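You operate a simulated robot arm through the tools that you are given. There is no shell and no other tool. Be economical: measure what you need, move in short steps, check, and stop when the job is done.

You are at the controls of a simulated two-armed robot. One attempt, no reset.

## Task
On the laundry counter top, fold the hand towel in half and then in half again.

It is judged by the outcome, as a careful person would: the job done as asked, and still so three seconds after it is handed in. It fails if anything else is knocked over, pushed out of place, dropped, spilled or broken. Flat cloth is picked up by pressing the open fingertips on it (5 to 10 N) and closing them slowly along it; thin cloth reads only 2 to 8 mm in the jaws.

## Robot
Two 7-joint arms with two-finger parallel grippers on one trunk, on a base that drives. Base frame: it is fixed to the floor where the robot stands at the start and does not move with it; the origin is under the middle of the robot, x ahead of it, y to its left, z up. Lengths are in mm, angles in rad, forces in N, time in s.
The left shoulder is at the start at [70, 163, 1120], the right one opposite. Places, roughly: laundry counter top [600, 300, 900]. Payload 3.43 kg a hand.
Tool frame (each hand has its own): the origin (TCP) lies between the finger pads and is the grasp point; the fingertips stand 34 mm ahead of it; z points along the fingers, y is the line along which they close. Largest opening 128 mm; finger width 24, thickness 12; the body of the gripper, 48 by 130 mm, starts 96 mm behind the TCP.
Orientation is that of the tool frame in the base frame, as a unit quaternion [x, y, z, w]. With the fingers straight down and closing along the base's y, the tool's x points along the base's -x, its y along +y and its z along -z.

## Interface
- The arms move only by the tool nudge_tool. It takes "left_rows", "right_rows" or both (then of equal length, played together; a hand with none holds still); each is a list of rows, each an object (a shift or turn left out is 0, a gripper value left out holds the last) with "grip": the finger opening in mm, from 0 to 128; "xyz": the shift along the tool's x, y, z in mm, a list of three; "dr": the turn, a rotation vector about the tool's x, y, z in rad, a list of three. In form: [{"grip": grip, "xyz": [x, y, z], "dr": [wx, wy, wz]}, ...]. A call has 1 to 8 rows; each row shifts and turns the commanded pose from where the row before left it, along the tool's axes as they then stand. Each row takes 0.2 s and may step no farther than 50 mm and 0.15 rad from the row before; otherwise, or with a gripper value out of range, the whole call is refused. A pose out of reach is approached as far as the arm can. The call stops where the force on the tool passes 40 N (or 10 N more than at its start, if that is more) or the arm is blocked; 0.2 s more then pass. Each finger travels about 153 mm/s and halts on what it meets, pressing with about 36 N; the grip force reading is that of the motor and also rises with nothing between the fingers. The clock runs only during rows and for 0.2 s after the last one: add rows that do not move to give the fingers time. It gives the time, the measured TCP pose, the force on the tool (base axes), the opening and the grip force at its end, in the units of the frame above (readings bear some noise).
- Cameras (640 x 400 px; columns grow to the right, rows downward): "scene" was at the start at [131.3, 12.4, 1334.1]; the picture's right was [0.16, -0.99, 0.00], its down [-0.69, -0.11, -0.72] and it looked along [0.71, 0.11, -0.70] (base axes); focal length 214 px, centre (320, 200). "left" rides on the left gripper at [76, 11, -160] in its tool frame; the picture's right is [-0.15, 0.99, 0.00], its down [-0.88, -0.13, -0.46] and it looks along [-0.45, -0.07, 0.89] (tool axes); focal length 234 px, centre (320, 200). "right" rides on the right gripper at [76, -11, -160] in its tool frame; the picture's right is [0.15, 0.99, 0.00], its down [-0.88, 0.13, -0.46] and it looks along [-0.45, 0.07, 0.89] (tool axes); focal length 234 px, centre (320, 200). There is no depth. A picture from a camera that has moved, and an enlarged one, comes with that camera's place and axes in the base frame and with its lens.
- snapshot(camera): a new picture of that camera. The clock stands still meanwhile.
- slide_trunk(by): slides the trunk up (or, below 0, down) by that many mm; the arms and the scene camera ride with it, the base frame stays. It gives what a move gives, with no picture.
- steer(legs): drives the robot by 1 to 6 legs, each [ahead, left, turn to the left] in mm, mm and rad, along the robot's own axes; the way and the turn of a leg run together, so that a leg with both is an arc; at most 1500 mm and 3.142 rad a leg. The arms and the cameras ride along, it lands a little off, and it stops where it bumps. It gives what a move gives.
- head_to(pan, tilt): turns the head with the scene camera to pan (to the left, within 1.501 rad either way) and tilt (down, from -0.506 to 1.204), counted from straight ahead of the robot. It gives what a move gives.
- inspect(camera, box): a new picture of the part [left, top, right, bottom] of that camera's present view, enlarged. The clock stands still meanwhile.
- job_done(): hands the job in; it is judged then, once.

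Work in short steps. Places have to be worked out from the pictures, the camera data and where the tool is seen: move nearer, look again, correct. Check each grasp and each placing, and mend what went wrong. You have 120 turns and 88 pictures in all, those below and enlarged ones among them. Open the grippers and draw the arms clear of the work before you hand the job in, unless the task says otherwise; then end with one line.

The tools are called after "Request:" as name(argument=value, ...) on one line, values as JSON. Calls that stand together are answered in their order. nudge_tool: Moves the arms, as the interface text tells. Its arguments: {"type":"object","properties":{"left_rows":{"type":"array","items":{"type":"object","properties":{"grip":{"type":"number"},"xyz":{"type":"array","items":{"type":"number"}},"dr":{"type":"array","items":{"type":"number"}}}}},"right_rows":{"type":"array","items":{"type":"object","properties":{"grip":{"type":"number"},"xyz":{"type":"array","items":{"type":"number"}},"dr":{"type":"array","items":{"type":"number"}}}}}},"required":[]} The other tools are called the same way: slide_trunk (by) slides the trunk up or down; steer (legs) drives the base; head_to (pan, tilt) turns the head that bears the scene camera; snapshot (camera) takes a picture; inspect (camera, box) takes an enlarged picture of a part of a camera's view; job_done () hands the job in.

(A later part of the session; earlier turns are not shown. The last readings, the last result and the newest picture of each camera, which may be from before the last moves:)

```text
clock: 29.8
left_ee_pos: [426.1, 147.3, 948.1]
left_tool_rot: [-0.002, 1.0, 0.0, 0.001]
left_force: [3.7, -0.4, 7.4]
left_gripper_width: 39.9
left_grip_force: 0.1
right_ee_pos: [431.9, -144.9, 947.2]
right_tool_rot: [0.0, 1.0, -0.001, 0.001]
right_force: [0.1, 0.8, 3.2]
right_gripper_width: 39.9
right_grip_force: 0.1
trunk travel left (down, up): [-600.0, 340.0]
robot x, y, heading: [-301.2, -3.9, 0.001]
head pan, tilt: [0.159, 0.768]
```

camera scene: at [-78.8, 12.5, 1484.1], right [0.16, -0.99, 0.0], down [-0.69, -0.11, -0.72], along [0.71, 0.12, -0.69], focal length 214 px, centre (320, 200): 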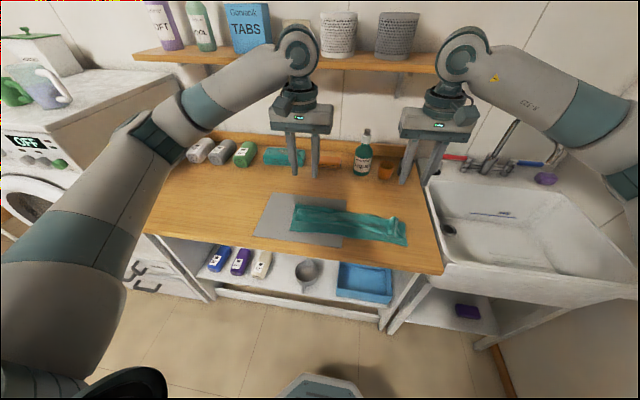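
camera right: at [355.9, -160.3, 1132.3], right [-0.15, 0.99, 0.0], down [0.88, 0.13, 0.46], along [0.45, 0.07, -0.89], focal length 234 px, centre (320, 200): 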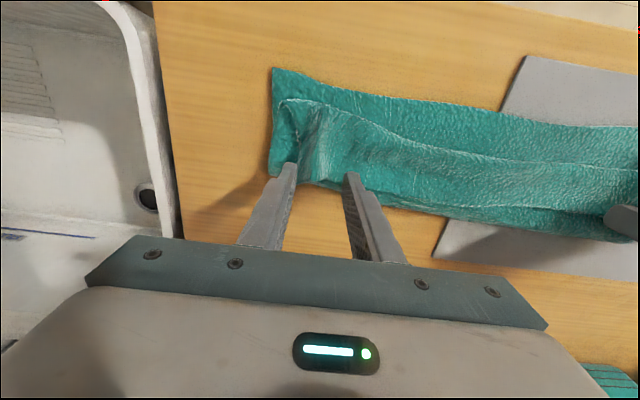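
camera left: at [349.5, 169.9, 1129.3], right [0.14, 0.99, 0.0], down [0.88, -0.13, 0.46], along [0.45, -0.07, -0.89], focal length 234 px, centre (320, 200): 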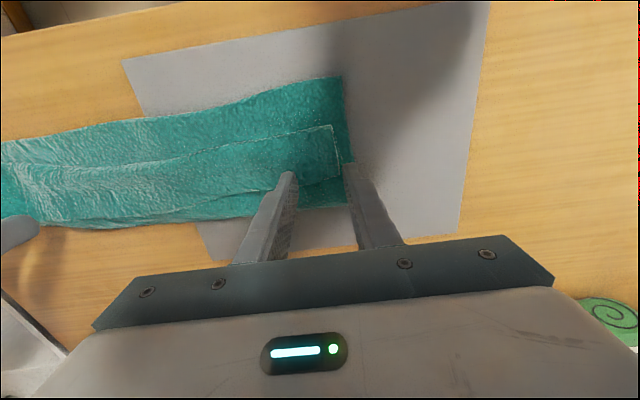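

The left is pressing at 7 N. I'll press the right 1.5 mm more, then close both slowly.

Request:
nudge_tool(left_rows=[{"grip": 34}, {"grip": 28}, {"grip": 22}, {"grip": 16}, {"grip": 10}, {"grip": 5}, {"grip": 0}, {}], right_rows=[{"grip": 34, "xyz": [0, 0, 1.5]}, {"grip": 28}, {"grip": 22}, {"grip": 16}, {"grip": 10}, {"grip": 5}, {"grip": 0}, {}])

Request:
inspect(camera="left", box=[200, 40, 440, 240])

Request:
inspect(camera="right", box=[200, 40, 440, 240])

```text
clock: 31.6
left_ee_pos: [424.9, 146.8, 946.8]
left_tool_rot: [-0.001, 1.0, 0.0, -0.001]
left_force: [0.6, -6.4, 7.0]
left_gripper_width: 4.4
left_grip_force: 36.5
right_ee_pos: [430.4, -145.8, 946.5]
right_tool_rot: [-0.001, 1.0, 0.0, 0.001]
right_force: [0.6, 5.0, 1.9]
right_gripper_width: 4.6
right_grip_force: 36.6
trunk travel left (down, up): [-600.0, 340.0]
robot x, y, heading: [-297.9, -2.0, -0.001]
head pan, tilt: [0.159, 0.768]
```

```text
2.00 times, centred on (320, 140) of left
camera zoom: at [349.1, 157.0, 1106.6], right [0.14, 0.99, 0.0], down [0.88, -0.13, 0.46], along [0.45, -0.07, -0.89], focal length 468 px, centre (320, 320)
```

zoom: 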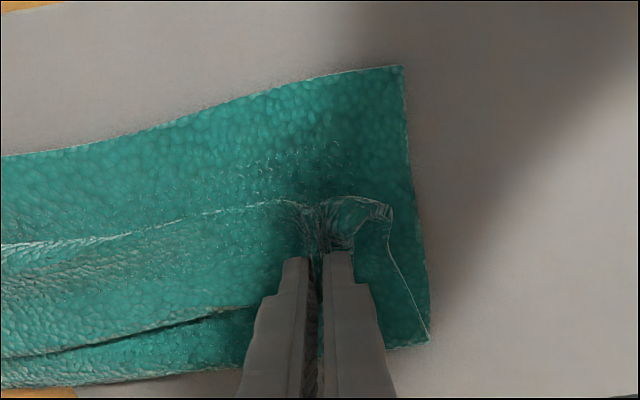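

```text
2.00 times, centred on (320, 140) of right
camera zoom: at [356.7, -158.3, 1106.4], right [-0.15, 0.99, 0.0], down [0.88, 0.13, 0.46], along [0.45, 0.07, -0.89], focal length 468 px, centre (320, 320)
```

zoom: 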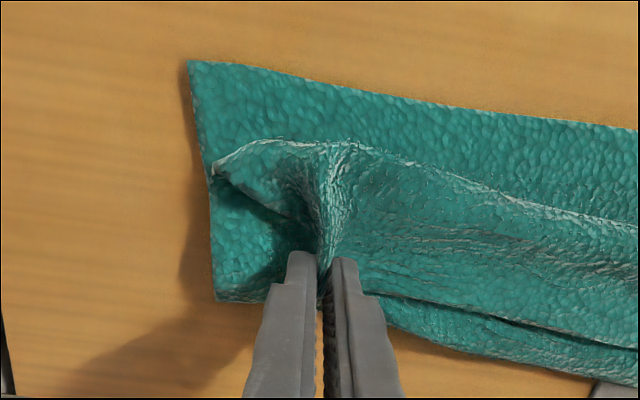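

Both hands hold a single ply (about 4.5 mm). I'll lift and start tilting again with slight slack, then check.

Request:
nudge_tool(left_rows=[{"xyz": [8.5, -2, -15.2], "dr": [0, -0.15, 0]}, {"xyz": [6.1, -1, -16.4], "dr": [0, -0.15, 0]}, {"xyz": [9.8, 0, -11.1], "dr": [0, -0.15, 0]}, {"xyz": [8, 0, -12.5], "dr": [0, -0.15, 0]}, {}], right_rows=[{"xyz": [8.5, 1, -15.2], "dr": [0, -0.15, 0]}, {"xyz": [6.1, 0, -16.4], "dr": [0, -0.15, 0]}, {"xyz": [9.8, 0, -11.1], "dr": [0, -0.15, 0]}, {"xyz": [8, 0, -12.5], "dr": [0, -0.15, 0]}, {}])

Request:
inspect(camera="scene", box=[220, 120, 460, 270])

Request:
snapshot(camera="left")

Request:
snapshot(camera="right")

```text
clock: 32.8
left_ee_pos: [383.3, 145.2, 991.9]
left_tool_rot: [-0.002, 0.955, 0.001, 0.296]
left_force: [-0.4, -1.0, 0.1]
left_gripper_width: 4.0
left_grip_force: 35.7
right_ee_pos: [390.5, -143.6, 990.0]
right_tool_rot: [-0.001, 0.955, 0.001, 0.296]
right_force: [0.2, 1.1, -0.5]
right_gripper_width: 4.5
right_grip_force: 35.8
trunk travel left (down, up): [-600.0, 340.0]
robot x, y, heading: [-298.0, 1.3, 0.001]
head pan, tilt: [0.159, 0.768]
```

```text
2.67 times, centred on (340, 195) of scene
camera zoom: at [-167.2, 12.2, 1333.9], right [0.16, -0.99, 0.0], down [-0.69, -0.11, -0.72], along [0.71, 0.12, -0.7], focal length 572 px, centre (267, 213)
```

zoom: 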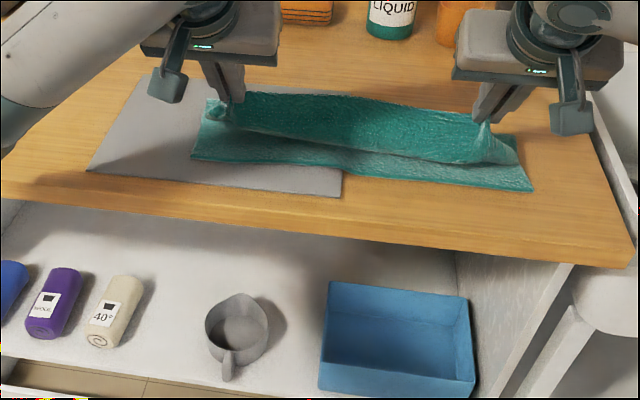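

```text
48 pictures are left
camera left: at [231.3, 155.0, 1080.2], right [0.12, 0.99, 0.08], down [0.47, -0.13, 0.87], along [0.87, -0.06, -0.48], focal length 234 px, centre (320, 200)
```

left: 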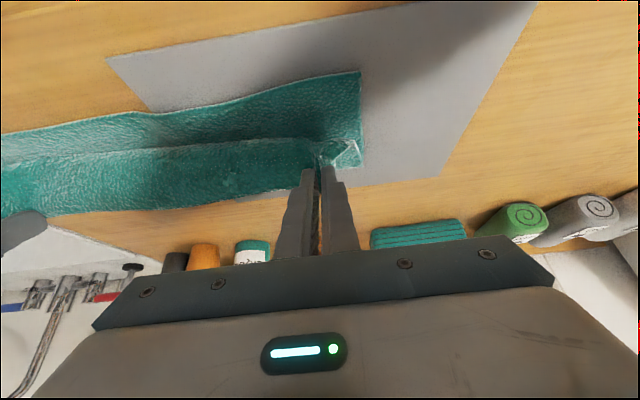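

```text
47 pictures are left
camera right: at [239.8, -156.3, 1079.7], right [-0.12, 0.99, -0.08], down [0.47, 0.13, 0.87], along [0.87, 0.07, -0.48], focal length 234 px, centre (320, 200)
```

right: 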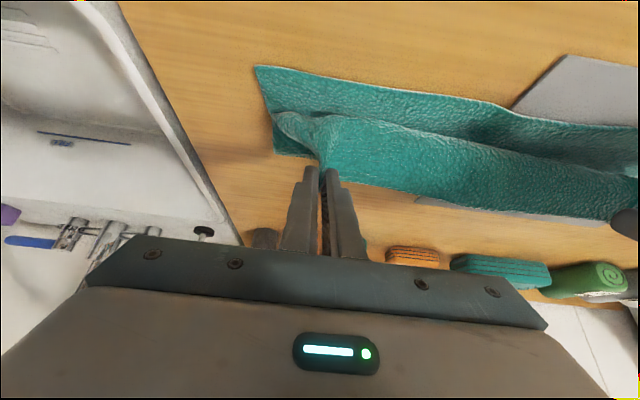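

Both pinches hold and the cloth is lifting cleanly. I'll continue the arc, tilting to 1.2 rad and spreading slightly.

Request:
nudge_tool(left_rows=[{"xyz": [12, 1, -4], "dr": [0, -0.15, 0]}, {"xyz": [11.3, 1, -5.8], "dr": [0, -0.15, 0]}, {"xyz": [16.1, 1, -1.3], "dr": [0, -0.15, 0]}, {"xyz": [15.8, 1, -3.7], "dr": [0, -0.15, 0]}, {}], right_rows=[{"xyz": [12.5, -3, -4.5], "dr": [0, -0.15, 0]}, {"xyz": [11.8, -3, -6.3], "dr": [0, -0.15, 0]}, {"xyz": [16.1, -3, -2], "dr": [0, -0.15, 0]}, {"xyz": [15.8, -3, -4.3], "dr": [0, -0.15, 0]}, {}])

Request:
snapshot(camera="left")

Request:
snapshot(camera="right")

```text
clock: 34.0
left_ee_pos: [337.0, 147.2, 961.1]
left_tool_rot: [0.0, 0.826, 0.001, 0.564]
left_force: [-0.8, -14.2, 0.2]
left_gripper_width: 4.1
left_grip_force: 35.9
right_ee_pos: [344.6, -155.3, 966.2]
right_tool_rot: [-0.001, 0.839, 0.002, 0.545]
right_force: [-0.4, 14.9, -0.8]
right_gripper_width: 4.4
right_grip_force: 36.4
right hand out of reach, approached as far as the arm can: row 4
trunk travel left (down, up): [-600.0, 340.0]
robot x, y, heading: [-301.2, -2.0, -0.002]
head pan, tilt: [0.159, 0.768]
```

```text
46 pictures are left
camera left: at [160.6, 158.1, 948.6], right [0.05, 0.99, 0.14], down [-0.11, -0.13, 0.99], along [0.99, -0.07, 0.1], focal length 234 px, centre (320, 200)
```

left: 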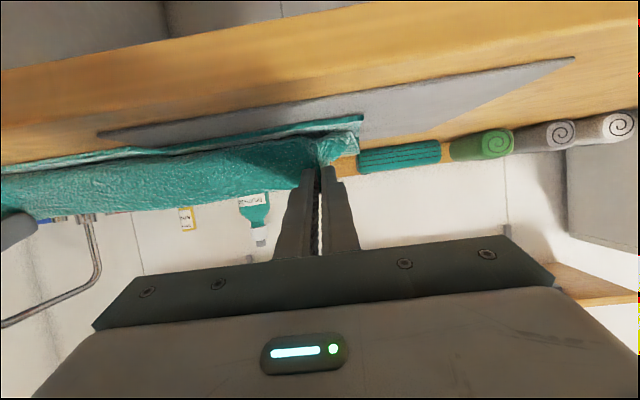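

```text
45 pictures are left
camera right: at [169.6, -167.1, 962.3], right [-0.06, 0.99, -0.13], down [-0.06, 0.13, 0.99], along [1.0, 0.07, 0.05], focal length 234 px, centre (320, 200)
```

right: 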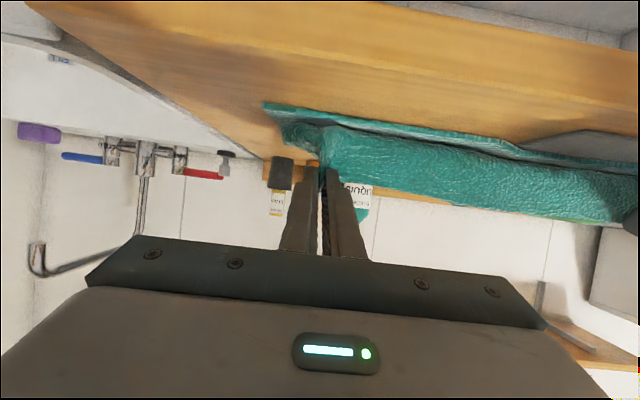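

The hands are pulling about 14 N apart and the right is at its reach limit. I'll bring them in 3 mm each, move the hands forward 45 mm to gain slack, then back the base up.

Request:
nudge_tool(left_rows=[{"xyz": [-5.4, -3, 14]}, {"xyz": [-5.4, 0, 14]}, {"xyz": [-5.4, 0, 14]}, {}], right_rows=[{"xyz": [-5.4, 3, 14]}, {"xyz": [-5.4, 0, 14]}, {"xyz": [-5.4, 0, 14]}, {}])

Request:
steer(legs=[[-60, 0, 0]])

```text
clock: 35.0
left_ee_pos: [380.5, 146.7, 960.8]
left_tool_rot: [-0.002, 0.825, 0.002, 0.565]
left_force: [-0.7, -7.5, 0.2]
left_gripper_width: 4.1
left_grip_force: 36.1
right_ee_pos: [390.1, -152.3, 965.7]
right_tool_rot: [-0.001, 0.825, 0.001, 0.565]
right_force: [-0.9, 7.7, -0.4]
right_gripper_width: 4.7
right_grip_force: 35.5
trunk travel left (down, up): [-600.0, 340.0]
robot x, y, heading: [-294.9, -3.8, 0.0]
head pan, tilt: [0.159, 0.768]
```

```text
clock: 35.9
left_ee_pos: [320.3, 144.9, 962.9]
left_tool_rot: [0.0, 0.825, 0.001, 0.565]
left_force: [0.5, -7.1, 0.7]
left_gripper_width: 4.2
left_grip_force: 35.6
right_ee_pos: [328.8, -152.4, 965.8]
right_tool_rot: [-0.001, 0.825, 0.0, 0.565]
right_force: [-0.1, 8.0, -0.1]
right_gripper_width: 4.7
right_grip_force: 36.6
trunk travel left (down, up): [-600.0, 340.0]
robot x, y, heading: [-361.6, -0.3, -0.001]
head pan, tilt: [0.159, 0.768]
```

Now I'll tilt the fingers to nearly horizontal while lowering about 30 mm, then look.

Request:
nudge_tool(left_rows=[{"xyz": [14, -1, 5.4], "dr": [0, -0.15, 0]}, {"xyz": [14.6, 0, 3.3], "dr": [0, -0.15, 0]}, {}], right_rows=[{"xyz": [15.7, 1, 5], "dr": [0, -0.15, 0]}, {"xyz": [16.5, 0, 2.5], "dr": [0, -0.15, 0]}, {}])

Request:
snapshot(camera="left")

Request:
snapshot(camera="right")

Request:
inspect(camera="scene", box=[220, 120, 460, 270])

```text
clock: 36.7
left_ee_pos: [321.1, 142.5, 932.9]
left_tool_rot: [0.0, 0.731, 0.002, 0.682]
left_force: [0.3, 3.3, 8.8]
left_gripper_width: 3.8
left_grip_force: 36.3
right_ee_pos: [313.6, -81.6, 975.0]
right_tool_rot: [0.011, 0.736, -0.01, 0.677]
right_force: [0.0, 0.0, 0.3]
right_gripper_width: 4.6
right_grip_force: 35.9
right hand out of reach, approached as far as the arm can: row 1, 2
trunk travel left (down, up): [-600.0, 340.0]
robot x, y, heading: [-361.7, 2.8, 0.002]
head pan, tilt: [0.159, 0.768]
```

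```text
44 pictures are left
camera left: at [156.7, 152.6, 867.6], right [0.01, 0.99, 0.15], down [-0.39, -0.13, 0.91], along [0.92, -0.06, 0.39], focal length 234 px, centre (320, 200)
```

left: 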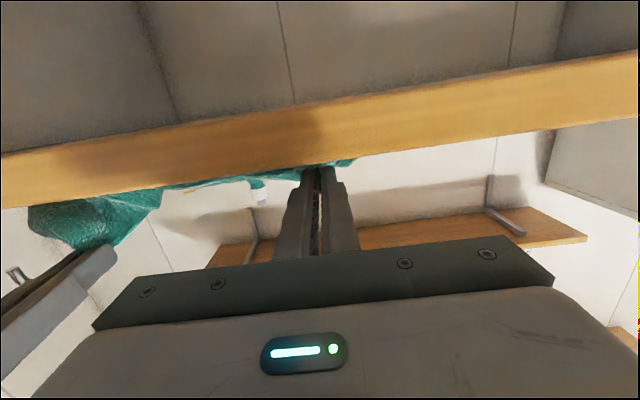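

```text
43 pictures are left
camera right: at [149.6, -87.6, 914.2], right [0.02, 0.99, -0.15], down [-0.38, 0.14, 0.92], along [0.93, 0.04, 0.37], focal length 234 px, centre (320, 200)
```

right: 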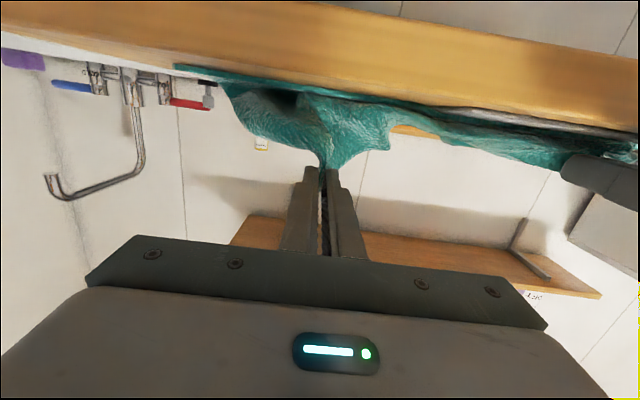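

```text
2.67 times, centred on (340, 195) of scene
camera zoom: at [-229.2, 9.4, 1334.3], right [0.16, -0.99, 0.0], down [-0.69, -0.11, -0.72], along [0.71, 0.12, -0.69], focal length 572 px, centre (267, 213)
```

zoom: 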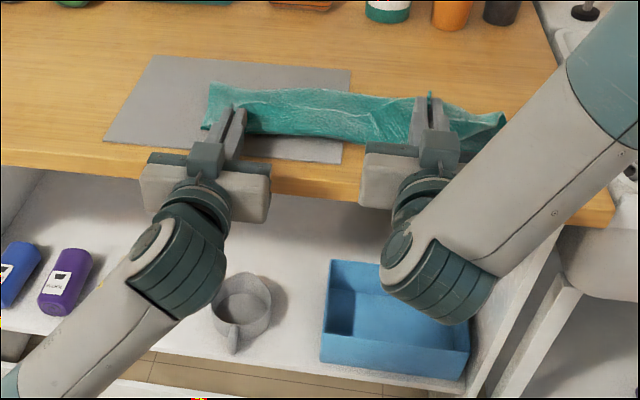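

The left hand reached the horizontal pose cleanly, but the right was pushed inward and up (y -82, z 975) as its arm reconfigured. I'll send a null step to see whether it settles toward its commanded pose.

Request:
nudge_tool(right_rows=[{}, {}])

```text
clock: 37.3
left_ee_pos: [320.4, 142.9, 932.7]
left_tool_rot: [-0.001, 0.732, 0.001, 0.682]
left_force: [3.6, -1.6, 11.7]
left_gripper_width: 4.2
left_grip_force: 35.8
right_ee_pos: [313.1, -77.6, 973.8]
right_tool_rot: [0.009, 0.737, -0.01, 0.676]
right_force: [0.0, -0.4, -0.1]
right_gripper_width: 4.6
right_grip_force: 35.9
trunk travel left (down, up): [-600.0, 340.0]
robot x, y, heading: [-359.6, -1.2, 0.003]
head pan, tilt: [0.159, 0.768]
```

The commanded pose re-bases to where it stopped, so I'll move the right hand outward in y in small steps.

Request:
nudge_tool(right_rows=[{"xyz": [0, -12, 3]}, {"xyz": [0, -12, 3]}, {"xyz": [0, -12, 3]}, {"xyz": [0, -12, 3]}, {}])

```text
clock: 38.5
left_ee_pos: [320.6, 143.3, 932.4]
left_tool_rot: [0.0, 0.731, 0.001, 0.682]
left_force: [4.8, -0.4, 14.1]
left_gripper_width: 3.9
left_grip_force: 36.4
right_ee_pos: [311.3, -78.2, 999.5]
right_tool_rot: [0.002, 0.733, -0.002, 0.68]
right_force: [0.1, 1.3, -1.5]
right_gripper_width: 4.9
right_grip_force: 36.0
right hand out of reach, approached as far as the arm can: row 1, 2, 3, 4
trunk travel left (down, up): [-600.0, 340.0]
robot x, y, heading: [-359.0, 2.7, 0.007]
head pan, tilt: [0.159, 0.768]
```

The right is stuck at a joint limit in this branch. I'll un-tilt it to about 1.05 rad and then move it out to y≈-150.

Request:
nudge_tool(right_rows=[{"dr": [0, 0.15, 0]}, {"dr": [0, 0.15, 0]}, {"dr": [0, 0.13, 0]}, {"xyz": [0, -15, 0]}, {"xyz": [0, -15, 0]}, {"xyz": [0, -15, 0]}, {"xyz": [0, -15, 0]}, {"xyz": [0, -12, 0]}])

```text
clock: 40.3
left_ee_pos: [319.4, 144.5, 932.1]
left_tool_rot: [-0.001, 0.731, 0.001, 0.682]
left_force: [4.0, -3.9, 15.2]
left_gripper_width: 4.1
left_grip_force: 35.4
right_ee_pos: [311.5, -147.3, 1000.6]
right_tool_rot: [-0.002, 0.86, 0.001, 0.51]
right_force: [1.3, 7.3, -0.9]
right_gripper_width: 4.4
right_grip_force: 36.2
trunk travel left (down, up): [-600.0, 340.0]
robot x, y, heading: [-358.1, -0.2, 0.002]
head pan, tilt: [0.159, 0.768]
```

Good, the right is back at y -147. I'll lower it to the cloth, keeping about 1.2 rad tilt.

Request:
nudge_tool(right_rows=[{"xyz": [12.6, 0, 11.4]}, {"xyz": [12.6, 0, 11.4]}, {"xyz": [12.6, 0, 11.4], "dr": [0, -0.06, 0]}, {"xyz": [10, 0, 8], "dr": [0, -0.06, 0]}, {}])

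Request:
snapshot(camera="right")

Request:
inspect(camera="scene", box=[260, 130, 440, 230])

```text
clock: 41.5
left_ee_pos: [320.6, 142.9, 932.3]
left_tool_rot: [-0.001, 0.732, 0.004, 0.681]
left_force: [-0.1, 3.8, 11.5]
left_gripper_width: 4.0
left_grip_force: 36.1
right_ee_pos: [320.5, -135.7, 936.6]
right_tool_rot: [-0.005, 0.835, 0.012, 0.551]
right_force: [0.7, -0.1, 4.2]
right_gripper_width: 4.7
right_grip_force: 35.9
right hand out of reach, approached as far as the arm can: row 4
trunk travel left (down, up): [-600.0, 340.0]
robot x, y, heading: [-362.1, -3.1, 0.004]
head pan, tilt: [0.159, 0.768]
```

```text
41 pictures are left
camera right: at [146.1, -150.4, 930.2], right [-0.08, 0.99, -0.12], down [-0.08, 0.11, 0.99], along [0.99, 0.09, 0.07], focal length 234 px, centre (320, 200)
```

right: 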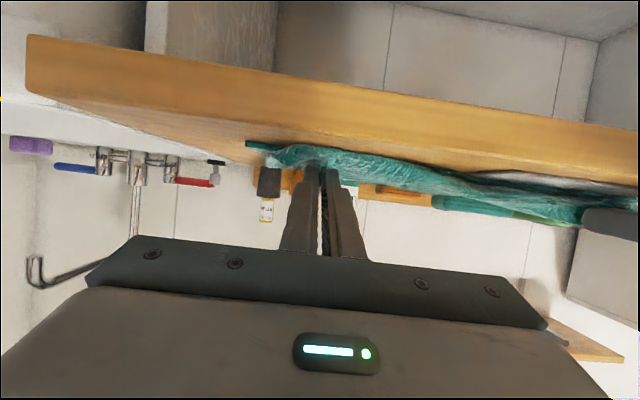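

```text
3.56 times, centred on (350, 180) of scene
camera zoom: at [-230.0, 9.5, 1334.3], right [0.16, -0.99, 0.0], down [-0.69, -0.11, -0.72], along [0.71, 0.12, -0.69], focal length 763 px, centre (213, 271)
```

zoom: 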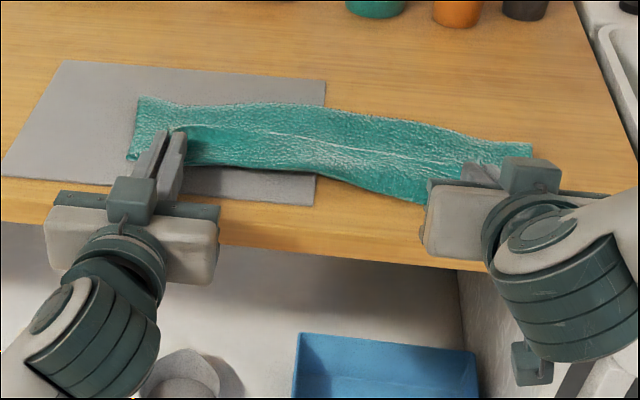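

The cloth now reaches the near edge, with the free edge standing up at the grips. I'll tension the edge slightly, open both grippers a little and drive straight back. The fingers should then drag the edge toward me rather than lift it.

Request:
nudge_tool(left_rows=[{"xyz": [0, 4, 0]}, {}, {"grip": 12}, {"grip": 22}, {}], right_rows=[{"xyz": [0, -8, 0]}, {}, {"grip": 12}, {"grip": 22}, {}])

Request:
steer(legs=[[-130, 0, 0]])

Request:
inspect(camera="scene", box=[260, 100, 440, 230])

Request:
snapshot(camera="right")

```text
clock: 42.7
left_ee_pos: [319.9, 148.4, 931.4]
left_tool_rot: [-0.001, 0.732, 0.001, 0.681]
left_force: [-0.2, 0.2, 0.9]
left_gripper_width: 21.8
left_grip_force: 0.0
right_ee_pos: [326.4, -155.6, 941.7]
right_tool_rot: [0.002, 0.83, -0.003, 0.558]
right_force: [-0.1, 0.2, -0.2]
right_gripper_width: 22.1
right_grip_force: 0.1
trunk travel left (down, up): [-600.0, 340.0]
robot x, y, heading: [-360.4, -1.5, -0.001]
head pan, tilt: [0.159, 0.768]
```

```text
clock: 44.0
left_ee_pos: [191.7, 149.9, 931.9]
left_tool_rot: [-0.001, 0.732, 0.002, 0.682]
left_force: [0.1, -0.3, 0.0]
left_gripper_width: 22.4
left_grip_force: 0.0
right_ee_pos: [198.1, -153.5, 940.9]
right_tool_rot: [-0.001, 0.83, -0.001, 0.558]
right_force: [-0.3, 0.0, -0.8]
right_gripper_width: 21.8
right_grip_force: 0.1
trunk travel left (down, up): [-600.0, 340.0]
robot x, y, heading: [-486.9, -0.6, 0.007]
head pan, tilt: [0.159, 0.768]
```

```text
3.08 times, centred on (350, 165) of scene
camera zoom: at [-356.8, 12.1, 1334.1], right [0.16, -0.99, 0.0], down [-0.69, -0.11, -0.72], along [0.71, 0.12, -0.69], focal length 660 px, centre (228, 308)
```

zoom: 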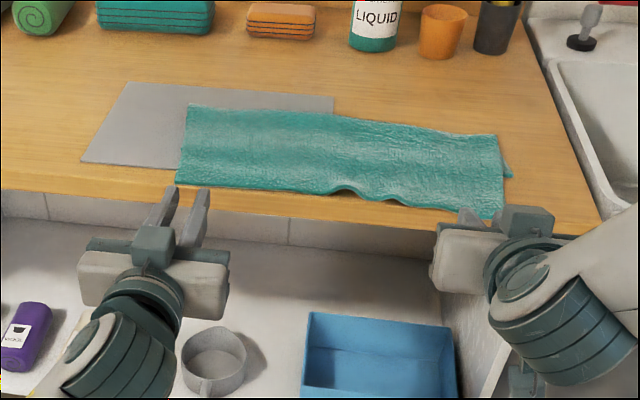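

```text
38 pictures are left
camera right: at [24.5, -164.8, 932.4], right [-0.05, 0.99, -0.14], down [-0.09, 0.13, 0.99], along [0.99, 0.06, 0.08], focal length 234 px, centre (320, 200)
```

right: 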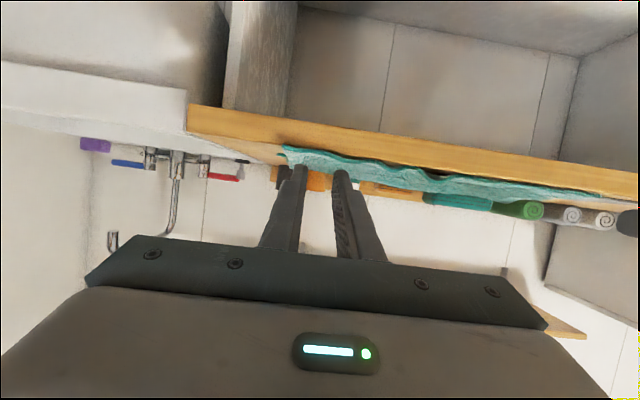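

That worked: the free edge is now laid flat along the near edge. I'll raise the trunk and look from above.

Request:
slide_trunk(by=250)

Request:
inspect(camera="scene", box=[260, 140, 440, 270])

```text
clock: 46.6
left_ee_pos: [192.2, 150.6, 1181.7]
left_tool_rot: [-0.001, 0.732, 0.001, 0.681]
left_force: [-0.2, -0.5, 0.3]
left_gripper_width: 21.9
left_grip_force: 0.0
right_ee_pos: [200.5, -153.0, 1191.1]
right_tool_rot: [0.001, 0.83, -0.003, 0.557]
right_force: [0.7, 0.0, -1.1]
right_gripper_width: 21.9
right_grip_force: 0.1
trunk travel left (down, up): [-850.0, 90.0]
robot x, y, heading: [-487.0, -0.1, 0.006]
head pan, tilt: [0.159, 0.768]
```

```text
3.08 times, centred on (350, 205) of scene
camera zoom: at [-355.9, 12.2, 1584.0], right [0.16, -0.99, 0.0], down [-0.69, -0.11, -0.72], along [0.71, 0.12, -0.7], focal length 660 px, centre (228, 185)
```

zoom: 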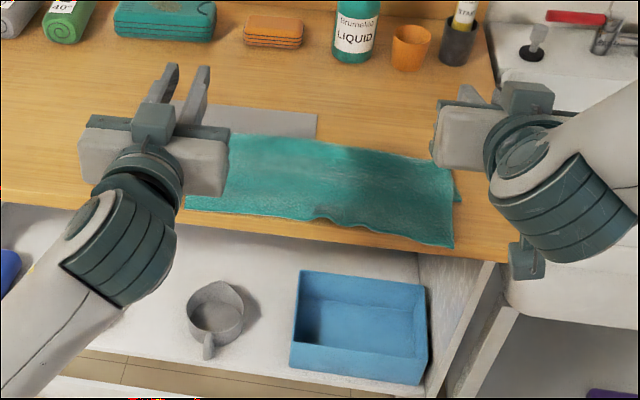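

First fold looks good. I'll turn both hands back to pointing down and move them apart for a clear view.

Request:
nudge_tool(left_rows=[{"dr": [0, 0.15, 0]}, {"dr": [0, 0.15, 0]}, {"dr": [0, 0.15, 0]}, {"dr": [0, 0.15, 0]}, {"dr": [0, 0.15, 0]}, {"dr": [0, 0.15, 0]}, {"dr": [0, 0.15, 0]}, {"dr": [0, 0.15, 0]}], right_rows=[{"dr": [0, 0.15, 0]}, {"dr": [0, 0.15, 0]}, {"dr": [0, 0.15, 0]}, {"dr": [0, 0.15, 0]}, {"dr": [0, 0.15, 0]}, {"dr": [0, 0.15, 0]}, {"dr": [0, 0.15, 0]}, {"dr": [0, 0.132, 0]}])

Request:
nudge_tool(left_rows=[{"dr": [0, 0.15, 0]}, {"dr": [0, 0.15, 0]}, {"xyz": [0, 40, 0]}, {"xyz": [0, 40, 0]}, {"xyz": [0, 40, 0]}, {}], right_rows=[{}, {}, {"xyz": [0, -40, 0]}, {"xyz": [0, -40, 0]}, {"xyz": [0, -40, 0]}, {}])

Request:
steer(legs=[[250, 0, 0]])

Request:
snapshot(camera="scene")

```text
clock: 48.4
left_ee_pos: [193.4, 149.4, 1178.8]
left_tool_rot: [-0.002, 0.989, 0.001, 0.147]
left_force: [-0.3, 0.6, -0.6]
left_gripper_width: 22.0
left_grip_force: 0.1
right_ee_pos: [200.3, -154.9, 1190.0]
right_tool_rot: [0.002, 1.0, 0.0, -0.001]
right_force: [0.9, 0.3, -0.1]
right_gripper_width: 21.8
right_grip_force: 0.0
trunk travel left (down, up): [-850.0, 90.0]
robot x, y, heading: [-489.8, -0.9, 0.005]
head pan, tilt: [0.159, 0.768]
```

```text
clock: 49.8
left_ee_pos: [192.1, 272.1, 1180.2]
left_tool_rot: [-0.002, 1.0, 0.0, 0.0]
left_force: [0.5, 1.0, -0.2]
left_gripper_width: 21.9
left_grip_force: 0.0
right_ee_pos: [196.6, -274.8, 1191.9]
right_tool_rot: [0.001, 1.0, -0.002, 0.001]
right_force: [-0.2, 0.2, 0.2]
right_gripper_width: 22.0
right_grip_force: 0.1
trunk travel left (down, up): [-850.0, 90.0]
robot x, y, heading: [-484.9, -1.6, 0.009]
head pan, tilt: [0.159, 0.768]
```

```text
clock: 51.6
left_ee_pos: [438.1, 272.2, 1181.5]
left_tool_rot: [-0.003, 1.0, 0.0, 0.001]
left_force: [-0.3, -0.2, -0.1]
left_gripper_width: 21.9
left_grip_force: 0.0
right_ee_pos: [443.4, -274.4, 1192.0]
right_tool_rot: [0.002, 1.0, -0.003, 0.002]
right_force: [-0.6, 0.6, 0.1]
right_gripper_width: 21.8
right_grip_force: 0.1
trunk travel left (down, up): [-850.0, 90.0]
robot x, y, heading: [-240.6, 0.3, -0.0]
head pan, tilt: [0.159, 0.768]
```

```text
36 pictures are left
camera scene: at [-110.4, 13.1, 1584.3], right [0.16, -0.99, 0.0], down [-0.69, -0.11, -0.72], along [0.71, 0.12, -0.69], focal length 214 px, centre (320, 200)
```

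scene: 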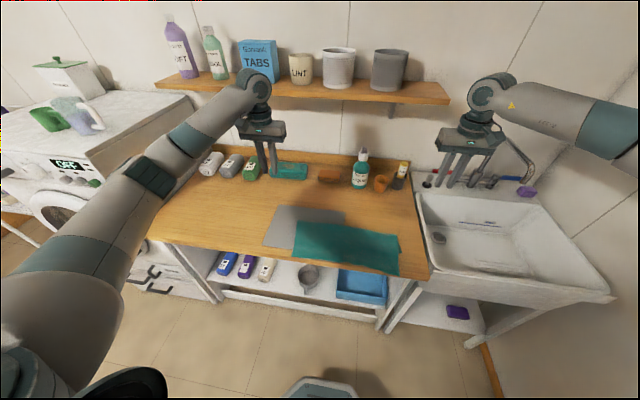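

Request:
inspect(camera="scene", box=[255, 190, 435, 290])

```text
3.56 times, centred on (345, 240) of scene
camera zoom: at [-110.4, 13.1, 1584.3], right [0.16, -0.99, 0.0], down [-0.69, -0.11, -0.72], along [0.71, 0.12, -0.69], focal length 763 px, centre (231, 58)
```

zoom: 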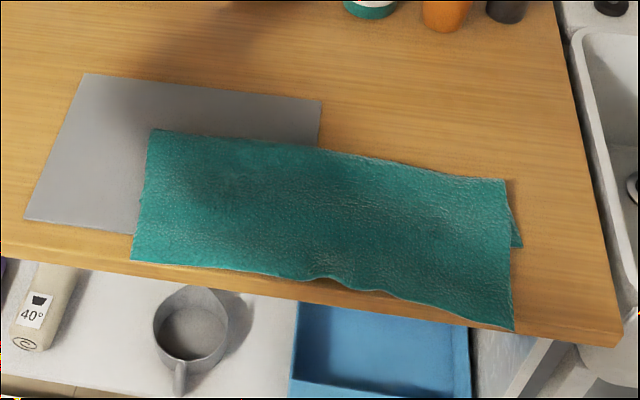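

Measuring the corners: the far fold is at x≈450, the bottom layer's edge at x≈362, but the top edge was dragged to x≈275. The top layer overshoots by about 85 mm. I'll pinch the top layer near its near edge, lift it to re-form the fold at x≈493, and lay it back with the edges aligned. First I'll position the hands.

Request:
nudge_tool(left_rows=[{"grip": 40, "xyz": [27.6, -26.4, 0]}, {"xyz": [27.6, -26.4, 0]}, {"xyz": [27.6, -26.4, 0]}, {"xyz": [27.6, -26.4, 0]}, {"xyz": [27.6, -26.4, 0]}, {}], right_rows=[{"grip": 40, "xyz": [28, 25, 2]}, {"xyz": [28, 25, 2]}, {"xyz": [28, 25, 2]}, {"xyz": [28, 25, 2]}, {"xyz": [28, 25, 2]}, {}])

Request:
slide_trunk(by=-205)

Request:
snapshot(camera="left")

Request:
snapshot(camera="right")

```text
clock: 53.0
left_ee_pos: [302.8, 140.6, 1179.2]
left_tool_rot: [-0.002, 1.0, 0.0, -0.001]
left_force: [0.2, 0.0, 0.3]
left_gripper_width: 39.8
left_grip_force: 0.1
right_ee_pos: [306.2, -150.4, 1178.2]
right_tool_rot: [0.002, 1.0, -0.002, 0.001]
right_force: [-0.3, -0.5, 0.0]
right_gripper_width: 39.9
right_grip_force: 0.1
trunk travel left (down, up): [-850.0, 90.0]
robot x, y, heading: [-238.2, 0.0, 0.001]
head pan, tilt: [0.159, 0.768]
```

```text
clock: 55.2
left_ee_pos: [300.9, 142.0, 974.6]
left_tool_rot: [-0.002, 1.0, 0.0, 0.001]
left_force: [-0.7, -0.4, -0.4]
left_gripper_width: 40.0
left_grip_force: 0.0
right_ee_pos: [306.2, -149.7, 973.8]
right_tool_rot: [0.001, 1.0, -0.002, 0.001]
right_force: [-1.2, 0.5, -0.2]
right_gripper_width: 40.0
right_grip_force: 0.0
trunk travel left (down, up): [-645.0, 295.0]
robot x, y, heading: [-243.6, -1.3, 0.002]
head pan, tilt: [0.159, 0.768]
```

```text
34 pictures are left
camera left: at [227.7, 150.7, 1133.8], right [0.14, 0.99, 0.0], down [0.88, -0.13, 0.46], along [0.45, -0.06, -0.89], focal length 234 px, centre (320, 200)
```

left: 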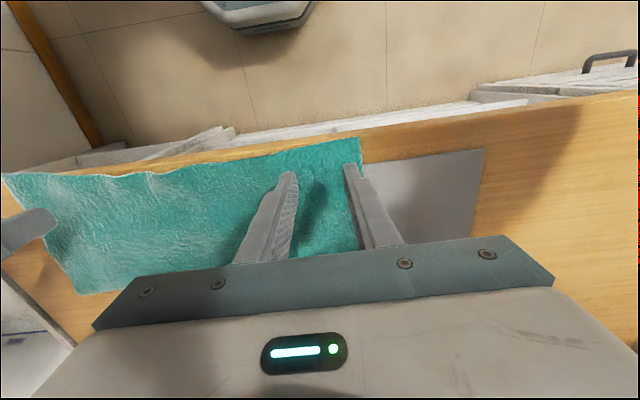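

```text
33 pictures are left
camera right: at [230.9, -161.4, 1134.0], right [-0.14, 0.99, 0.0], down [0.88, 0.13, 0.46], along [0.45, 0.06, -0.89], focal length 234 px, centre (320, 200)
```

right: 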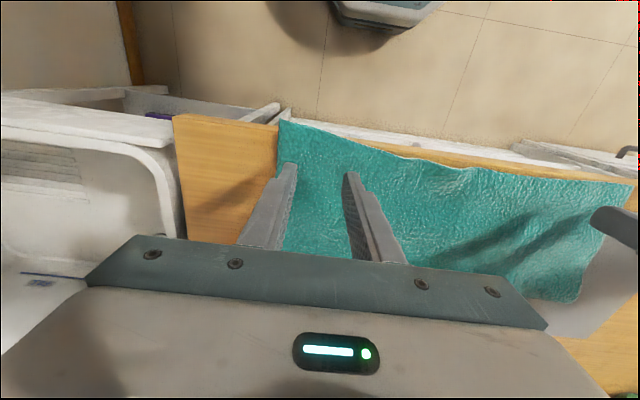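

The near corners are at (285,185) and (269,-195). I'll move the right hand 10 mm closer to the edge and lower both to just above the cloth.

Request:
nudge_tool(left_rows=[{"xyz": [0, 0, 12]}, {"xyz": [0, 0, 12]}, {"xyz": [0, 0, 10]}, {"xyz": [0, 0, 3]}, {}], right_rows=[{"xyz": [10, 0, 12]}, {"xyz": [0, 0, 12]}, {"xyz": [0, 0, 10]}, {"xyz": [0, 0, 3]}, {}])

```text
clock: 56.4
left_ee_pos: [302.8, 140.6, 940.7]
left_tool_rot: [-0.003, 1.0, -0.001, 0.003]
left_force: [10.8, 1.8, 28.8]
left_gripper_width: 39.9
left_grip_force: 0.1
right_ee_pos: [295.7, -150.2, 936.9]
right_tool_rot: [0.002, 1.0, -0.001, 0.003]
right_force: [3.5, 0.6, 8.4]
right_gripper_width: 40.0
right_grip_force: 0.0
trunk travel left (down, up): [-645.0, 295.0]
robot x, y, heading: [-240.1, -0.5, -0.001]
head pan, tilt: [0.159, 0.768]
```

The left presses too hard (29 N), probably on the grey board under the cloth. I'll ease it up 2.5 mm; the right at 8 N is good.

Request:
nudge_tool(left_rows=[{"xyz": [0, 0, -2]}, {}])

```text
clock: 57.0
left_ee_pos: [303.1, 140.8, 940.9]
left_tool_rot: [-0.002, 1.0, 0.0, 0.002]
left_force: [17.7, 1.2, 25.2]
left_gripper_width: 39.8
left_grip_force: 0.1
right_ee_pos: [296.2, -150.5, 937.8]
right_tool_rot: [0.002, 1.0, -0.001, 0.001]
right_force: [3.0, 1.1, 16.3]
right_gripper_width: 39.7
right_grip_force: 0.0
trunk travel left (down, up): [-645.0, 295.0]
robot x, y, heading: [-240.9, 0.2, 0.005]
head pan, tilt: [0.159, 0.768]
```

There is sideways force too, likely from straddling the board's edge. I'll lift the left 4 mm, shift it 6 mm toward me, and lower it gently.

Request:
nudge_tool(left_rows=[{"xyz": [0, 0, -4]}, {"xyz": [6, 0, 0]}, {"xyz": [0, 0, 2]}, {}], right_rows=[{"xyz": [0, 0, -0.5]}, {}, {}, {}])

```text
clock: 58.0
left_ee_pos: [294.9, 141.7, 940.9]
left_tool_rot: [-0.001, 1.0, 0.0, -0.001]
left_force: [-0.9, -0.2, 1.0]
left_gripper_width: 39.9
left_grip_force: 0.1
right_ee_pos: [295.3, -150.6, 938.3]
right_tool_rot: [0.002, 1.0, -0.002, 0.001]
right_force: [4.8, -0.9, 15.2]
right_gripper_width: 39.9
right_grip_force: 0.0
trunk travel left (down, up): [-645.0, 295.0]
robot x, y, heading: [-237.7, 1.7, 0.003]
head pan, tilt: [0.159, 0.768]
```

Request:
nudge_tool(left_rows=[{"xyz": [0, 0, 2]}, {"xyz": [0, 0, 1]}, {}], right_rows=[{"xyz": [0, 0, -0.6]}, {}, {}])

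```text
clock: 58.8
left_ee_pos: [295.8, 141.1, 939.9]
left_tool_rot: [-0.003, 1.0, 0.0, 0.0]
left_force: [-1.6, 1.9, 7.4]
left_gripper_width: 39.8
left_grip_force: 0.0
right_ee_pos: [295.5, -150.6, 937.2]
right_tool_rot: [0.001, 1.0, -0.002, 0.001]
right_force: [2.9, 0.3, 8.2]
right_gripper_width: 39.7
right_grip_force: 0.0
trunk travel left (down, up): [-645.0, 295.0]
robot x, y, heading: [-239.9, -2.2, 0.007]
head pan, tilt: [0.159, 0.768]
```

Both are pressing at about 8 N, so I'll close slowly.

Request:
nudge_tool(left_rows=[{"grip": 34}, {"grip": 28}, {"grip": 22}, {"grip": 16}, {"grip": 10}, {"grip": 5}, {"grip": 0}, {}], right_rows=[{"grip": 34}, {"grip": 28}, {"grip": 22}, {"grip": 16}, {"grip": 10}, {"grip": 5}, {"grip": 0}, {}])

```text
clock: 60.6
left_ee_pos: [294.7, 140.7, 938.9]
left_tool_rot: [-0.002, 1.0, 0.0, -0.001]
left_force: [-3.8, 0.4, 0.5]
left_gripper_width: 0.2
left_grip_force: 33.3
right_ee_pos: [295.7, -150.1, 938.1]
right_tool_rot: [0.002, 1.0, 0.0, 0.001]
right_force: [-0.3, 0.2, 6.1]
right_gripper_width: 4.3
right_grip_force: 36.3
trunk travel left (down, up): [-645.0, 295.0]
robot x, y, heading: [-239.4, 0.3, 0.01]
head pan, tilt: [0.159, 0.768]
```

The right holds (4.3 mm) but the left missed. I'll retry the left at x≈299 with a slightly firmer press.

Request:
nudge_tool(left_rows=[{"xyz": [0, 0, -8]}, {"grip": 44}, {"xyz": [-5, 0, 0]}, {}, {"xyz": [0, 0, 5]}, {"xyz": [0, 0, 2]}, {}])

Request:
inspect(camera="left", box=[240, 100, 440, 220])

```text
clock: 62.2
left_ee_pos: [301.1, 141.2, 941.3]
left_tool_rot: [-0.003, 1.0, 0.0, 0.001]
left_force: [1.3, 0.8, 7.1]
left_gripper_width: 44.2
left_grip_force: 0.0
right_ee_pos: [295.7, -150.1, 938.8]
right_tool_rot: [0.002, 1.0, -0.002, 0.002]
right_force: [-0.7, 0.0, 5.1]
right_gripper_width: 4.4
right_grip_force: 36.5
trunk travel left (down, up): [-645.0, 295.0]
robot x, y, heading: [-238.0, -0.3, 0.005]
head pan, tilt: [0.159, 0.768]
```

```text
3.20 times, centred on (340, 160) of left
camera zoom: at [225.7, 150.9, 1100.3], right [0.14, 0.99, 0.0], down [0.88, -0.13, 0.46], along [0.45, -0.06, -0.89], focal length 749 px, centre (256, 328)
```

zoom: 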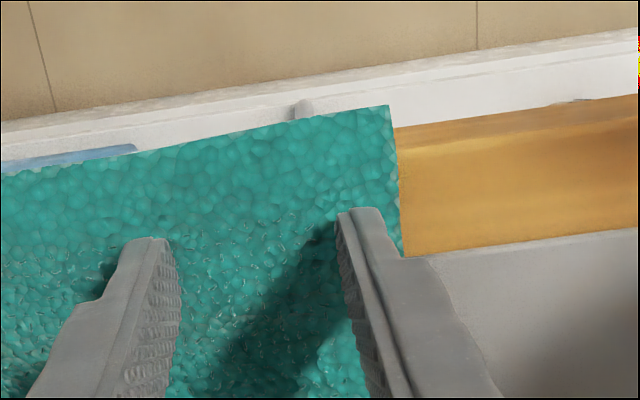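

The fingertips are well on the cloth at 7 N. I'll press 0.7 mm more and close slowly.

Request:
nudge_tool(left_rows=[{"grip": 38, "xyz": [0, 0, 0.7]}, {"grip": 32}, {"grip": 26}, {"grip": 20}, {"grip": 14}, {"grip": 8}, {"grip": 3}, {"grip": 0}])

```text
clock: 64.0
left_ee_pos: [300.4, 140.1, 941.1]
left_tool_rot: [-0.002, 1.0, 0.0, 0.0]
left_force: [-0.1, -2.7, 16.5]
left_gripper_width: 4.3
left_grip_force: 35.9
right_ee_pos: [296.0, -151.0, 937.8]
right_tool_rot: [0.002, 1.0, 0.0, 0.002]
right_force: [0.5, 4.0, 2.9]
right_gripper_width: 4.5
right_grip_force: 35.5
trunk travel left (down, up): [-645.0, 295.0]
robot x, y, heading: [-240.6, 2.7, 0.0]
head pan, tilt: [0.159, 0.768]
```

Both hold now (4.3 and 4.5 mm). I'll lift and carry the edge up and forward so the sheet hangs above the intended fold line (x≈481 left, 493 right).

Request:
nudge_tool(left_rows=[{"xyz": [-10, -2, -30]}, {"xyz": [-25, 0, -30]}, {"xyz": [-35, 0, -25]}, {"xyz": [-40, 0, -15]}, {"xyz": [-40, 0, -8]}, {"xyz": [-31, 0, -2]}, {}], right_rows=[{"xyz": [-10, 2, -28]}, {"xyz": [-28, 0, -28]}, {"xyz": [-38, 0, -22]}, {"xyz": [-42, 0, -14]}, {"xyz": [-42, 0, -8]}, {"xyz": [-37, 0, -2]}, {}])

Request:
inspect(camera="scene", box=[220, 120, 460, 270])

```text
clock: 65.6
left_ee_pos: [482.8, 140.0, 1047.9]
left_tool_rot: [-0.001, 1.0, -0.001, 0.0]
left_force: [0.1, -2.5, -0.5]
left_gripper_width: 4.2
left_grip_force: 35.6
right_ee_pos: [491.3, -149.9, 1041.3]
right_tool_rot: [0.001, 1.0, -0.001, 0.002]
right_force: [-0.1, 3.5, 0.3]
right_gripper_width: 4.5
right_grip_force: 35.5
trunk travel left (down, up): [-645.0, 295.0]
robot x, y, heading: [-243.3, 4.2, 0.006]
head pan, tilt: [0.159, 0.768]
```

```text
2.67 times, centred on (340, 195) of scene
camera zoom: at [-109.5, 13.0, 1379.2], right [0.16, -0.99, 0.0], down [-0.69, -0.11, -0.72], along [0.71, 0.12, -0.69], focal length 572 px, centre (267, 213)
```

zoom: 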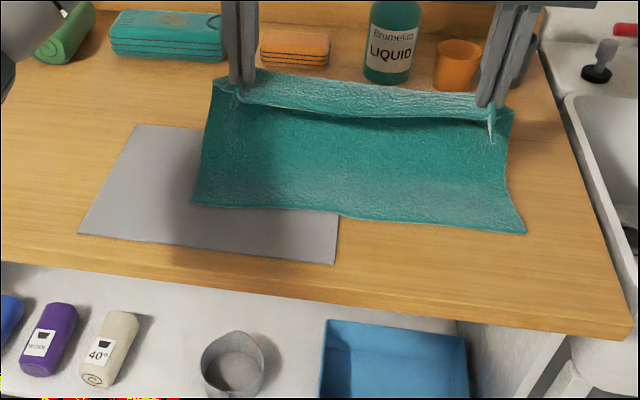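

The sheet hangs nicely and the bottom layer lies flat, with its near edge at x≈386 (left) and 396 (right). The fold should therefore be at about 517 and 527. I'll move forward 34 mm and lower the edge back toward me with a slight reverse tilt so the lip doesn't tuck under.

Request:
nudge_tool(left_rows=[{"xyz": [-34, 0, 0]}, {"dr": [0, 0.15, 0]}, {"xyz": [41.5, 0, 13.3], "dr": [0, 0.15, 0]}, {"xyz": [27.3, 0, 33.5]}, {"xyz": [12.3, 0, 41.5]}, {"xyz": [5.9, 0, 20]}, {}], right_rows=[{"xyz": [-36, 0, 0]}, {"dr": [0, 0.15, 0]}, {"xyz": [36.7, -1, 11.6], "dr": [0, 0.15, 0]}, {"xyz": [24.1, -1, 30.5]}, {"xyz": [11, -1, 39]}, {"xyz": [5, -1, 20]}, {}])

Request:
inspect(camera="scene", box=[220, 120, 460, 270])

Request:
snapshot(camera="right")

```text
clock: 67.2
left_ee_pos: [402.7, 138.5, 963.9]
left_tool_rot: [-0.002, 0.989, 0.0, -0.149]
left_force: [0.1, -5.0, -0.1]
left_gripper_width: 4.0
left_grip_force: 35.8
right_ee_pos: [424.8, -151.4, 960.0]
right_tool_rot: [0.002, 0.989, -0.002, -0.149]
right_force: [1.2, 3.6, 0.6]
right_gripper_width: 4.4
right_grip_force: 35.8
trunk travel left (down, up): [-645.0, 295.0]
robot x, y, heading: [-241.0, 0.2, 0.006]
head pan, tilt: [0.159, 0.768]
```

```text
2.67 times, centred on (340, 195) of scene
camera zoom: at [-108.4, 13.3, 1379.1], right [0.16, -0.99, 0.0], down [-0.69, -0.11, -0.72], along [0.71, 0.12, -0.7], focal length 572 px, centre (267, 213)
```

zoom: 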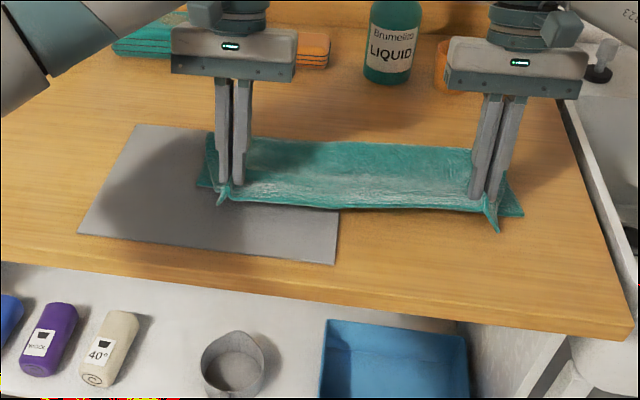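

```text
29 pictures are left
camera right: at [402.2, -163.6, 1135.7], right [-0.14, 0.99, 0.04], down [0.98, 0.13, 0.18], along [0.17, 0.06, -0.98], focal length 234 px, centre (320, 200)
```

right: 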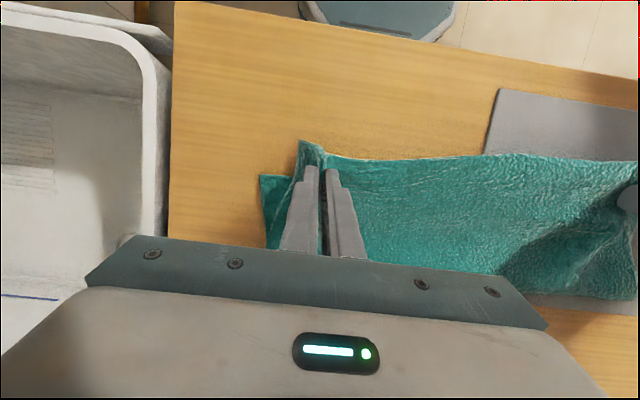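

The lip points toward me as wanted, but the bottom layer has slid forward (near edge about 411–424). The top edge therefore has to go about 34 mm forward. I'll shift both hands forward at this height, then lower and straighten.

Request:
nudge_tool(left_rows=[{"xyz": [-16, 0, -5]}, {"xyz": [-16, 0, -5]}, {}, {"xyz": [-3, 0, 9.6], "dr": [0, -0.15, 0]}, {"xyz": [-4.3, 0, 8.5], "dr": [0, -0.15, 0]}, {}], right_rows=[{"xyz": [-17, 0, -5]}, {"xyz": [-17, 0, -5]}, {}, {"xyz": [-3, 0, 9.6], "dr": [0, -0.15, 0]}, {"xyz": [-4.3, 0, 7], "dr": [0, -0.15, 0]}, {}])

Request:
inspect(camera="scene", box=[220, 120, 460, 270])

Request:
snapshot(camera="right")

Request:
snapshot(camera="left")

```text
clock: 68.6
left_ee_pos: [438.0, 139.6, 946.9]
left_tool_rot: [-0.003, 1.0, 0.0, 0.002]
left_force: [-7.4, -6.7, 11.4]
left_gripper_width: 4.0
left_grip_force: 36.0
right_ee_pos: [462.1, -152.9, 943.1]
right_tool_rot: [0.003, 1.0, -0.001, 0.003]
right_force: [-1.2, 7.4, 3.3]
right_gripper_width: 4.4
right_grip_force: 36.4
trunk travel left (down, up): [-645.0, 295.0]
robot x, y, heading: [-236.7, 2.1, 0.005]
head pan, tilt: [0.159, 0.768]
```

```text
2.67 times, centred on (340, 195) of scene
camera zoom: at [-110.9, 13.0, 1379.5], right [0.16, -0.99, 0.0], down [-0.68, -0.11, -0.72], along [0.71, 0.12, -0.69], focal length 572 px, centre (267, 213)
```

zoom: 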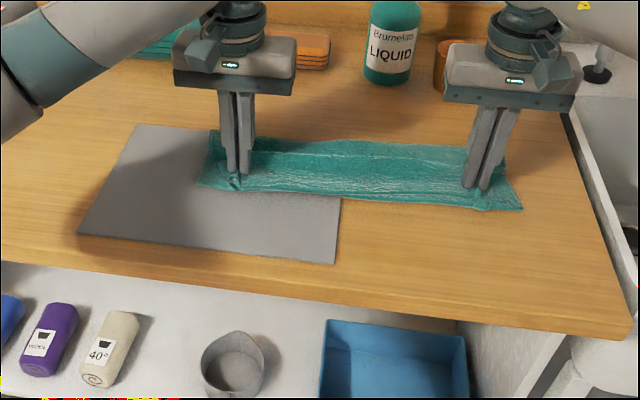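

```text
27 pictures are left
camera right: at [387.3, -164.3, 1103.6], right [-0.14, 0.99, 0.0], down [0.88, 0.13, 0.46], along [0.46, 0.06, -0.89], focal length 234 px, centre (320, 200)
```

right: 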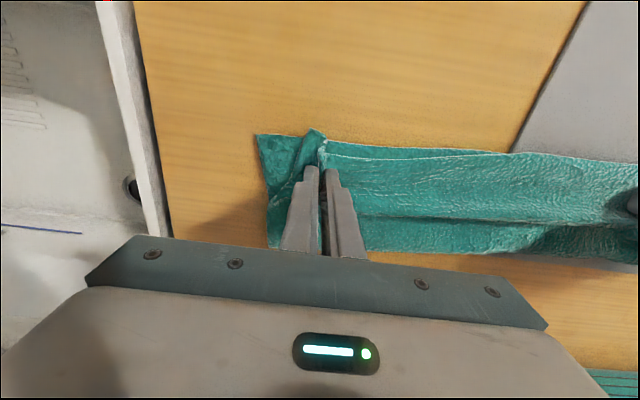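

```text
26 pictures are left
camera left: at [362.8, 148.8, 1106.4], right [0.14, 0.99, 0.0], down [0.88, -0.13, 0.46], along [0.45, -0.07, -0.89], focal length 234 px, centre (320, 200)
```

left: 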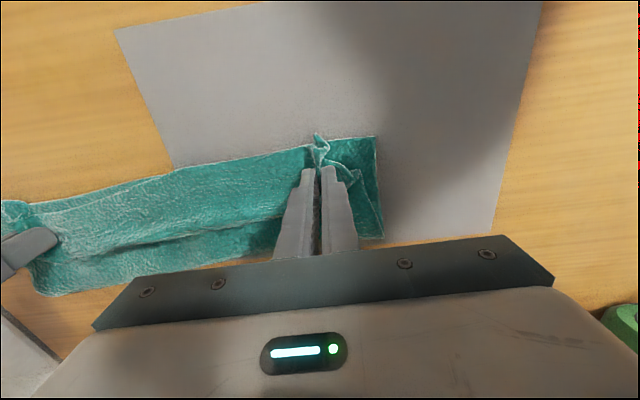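

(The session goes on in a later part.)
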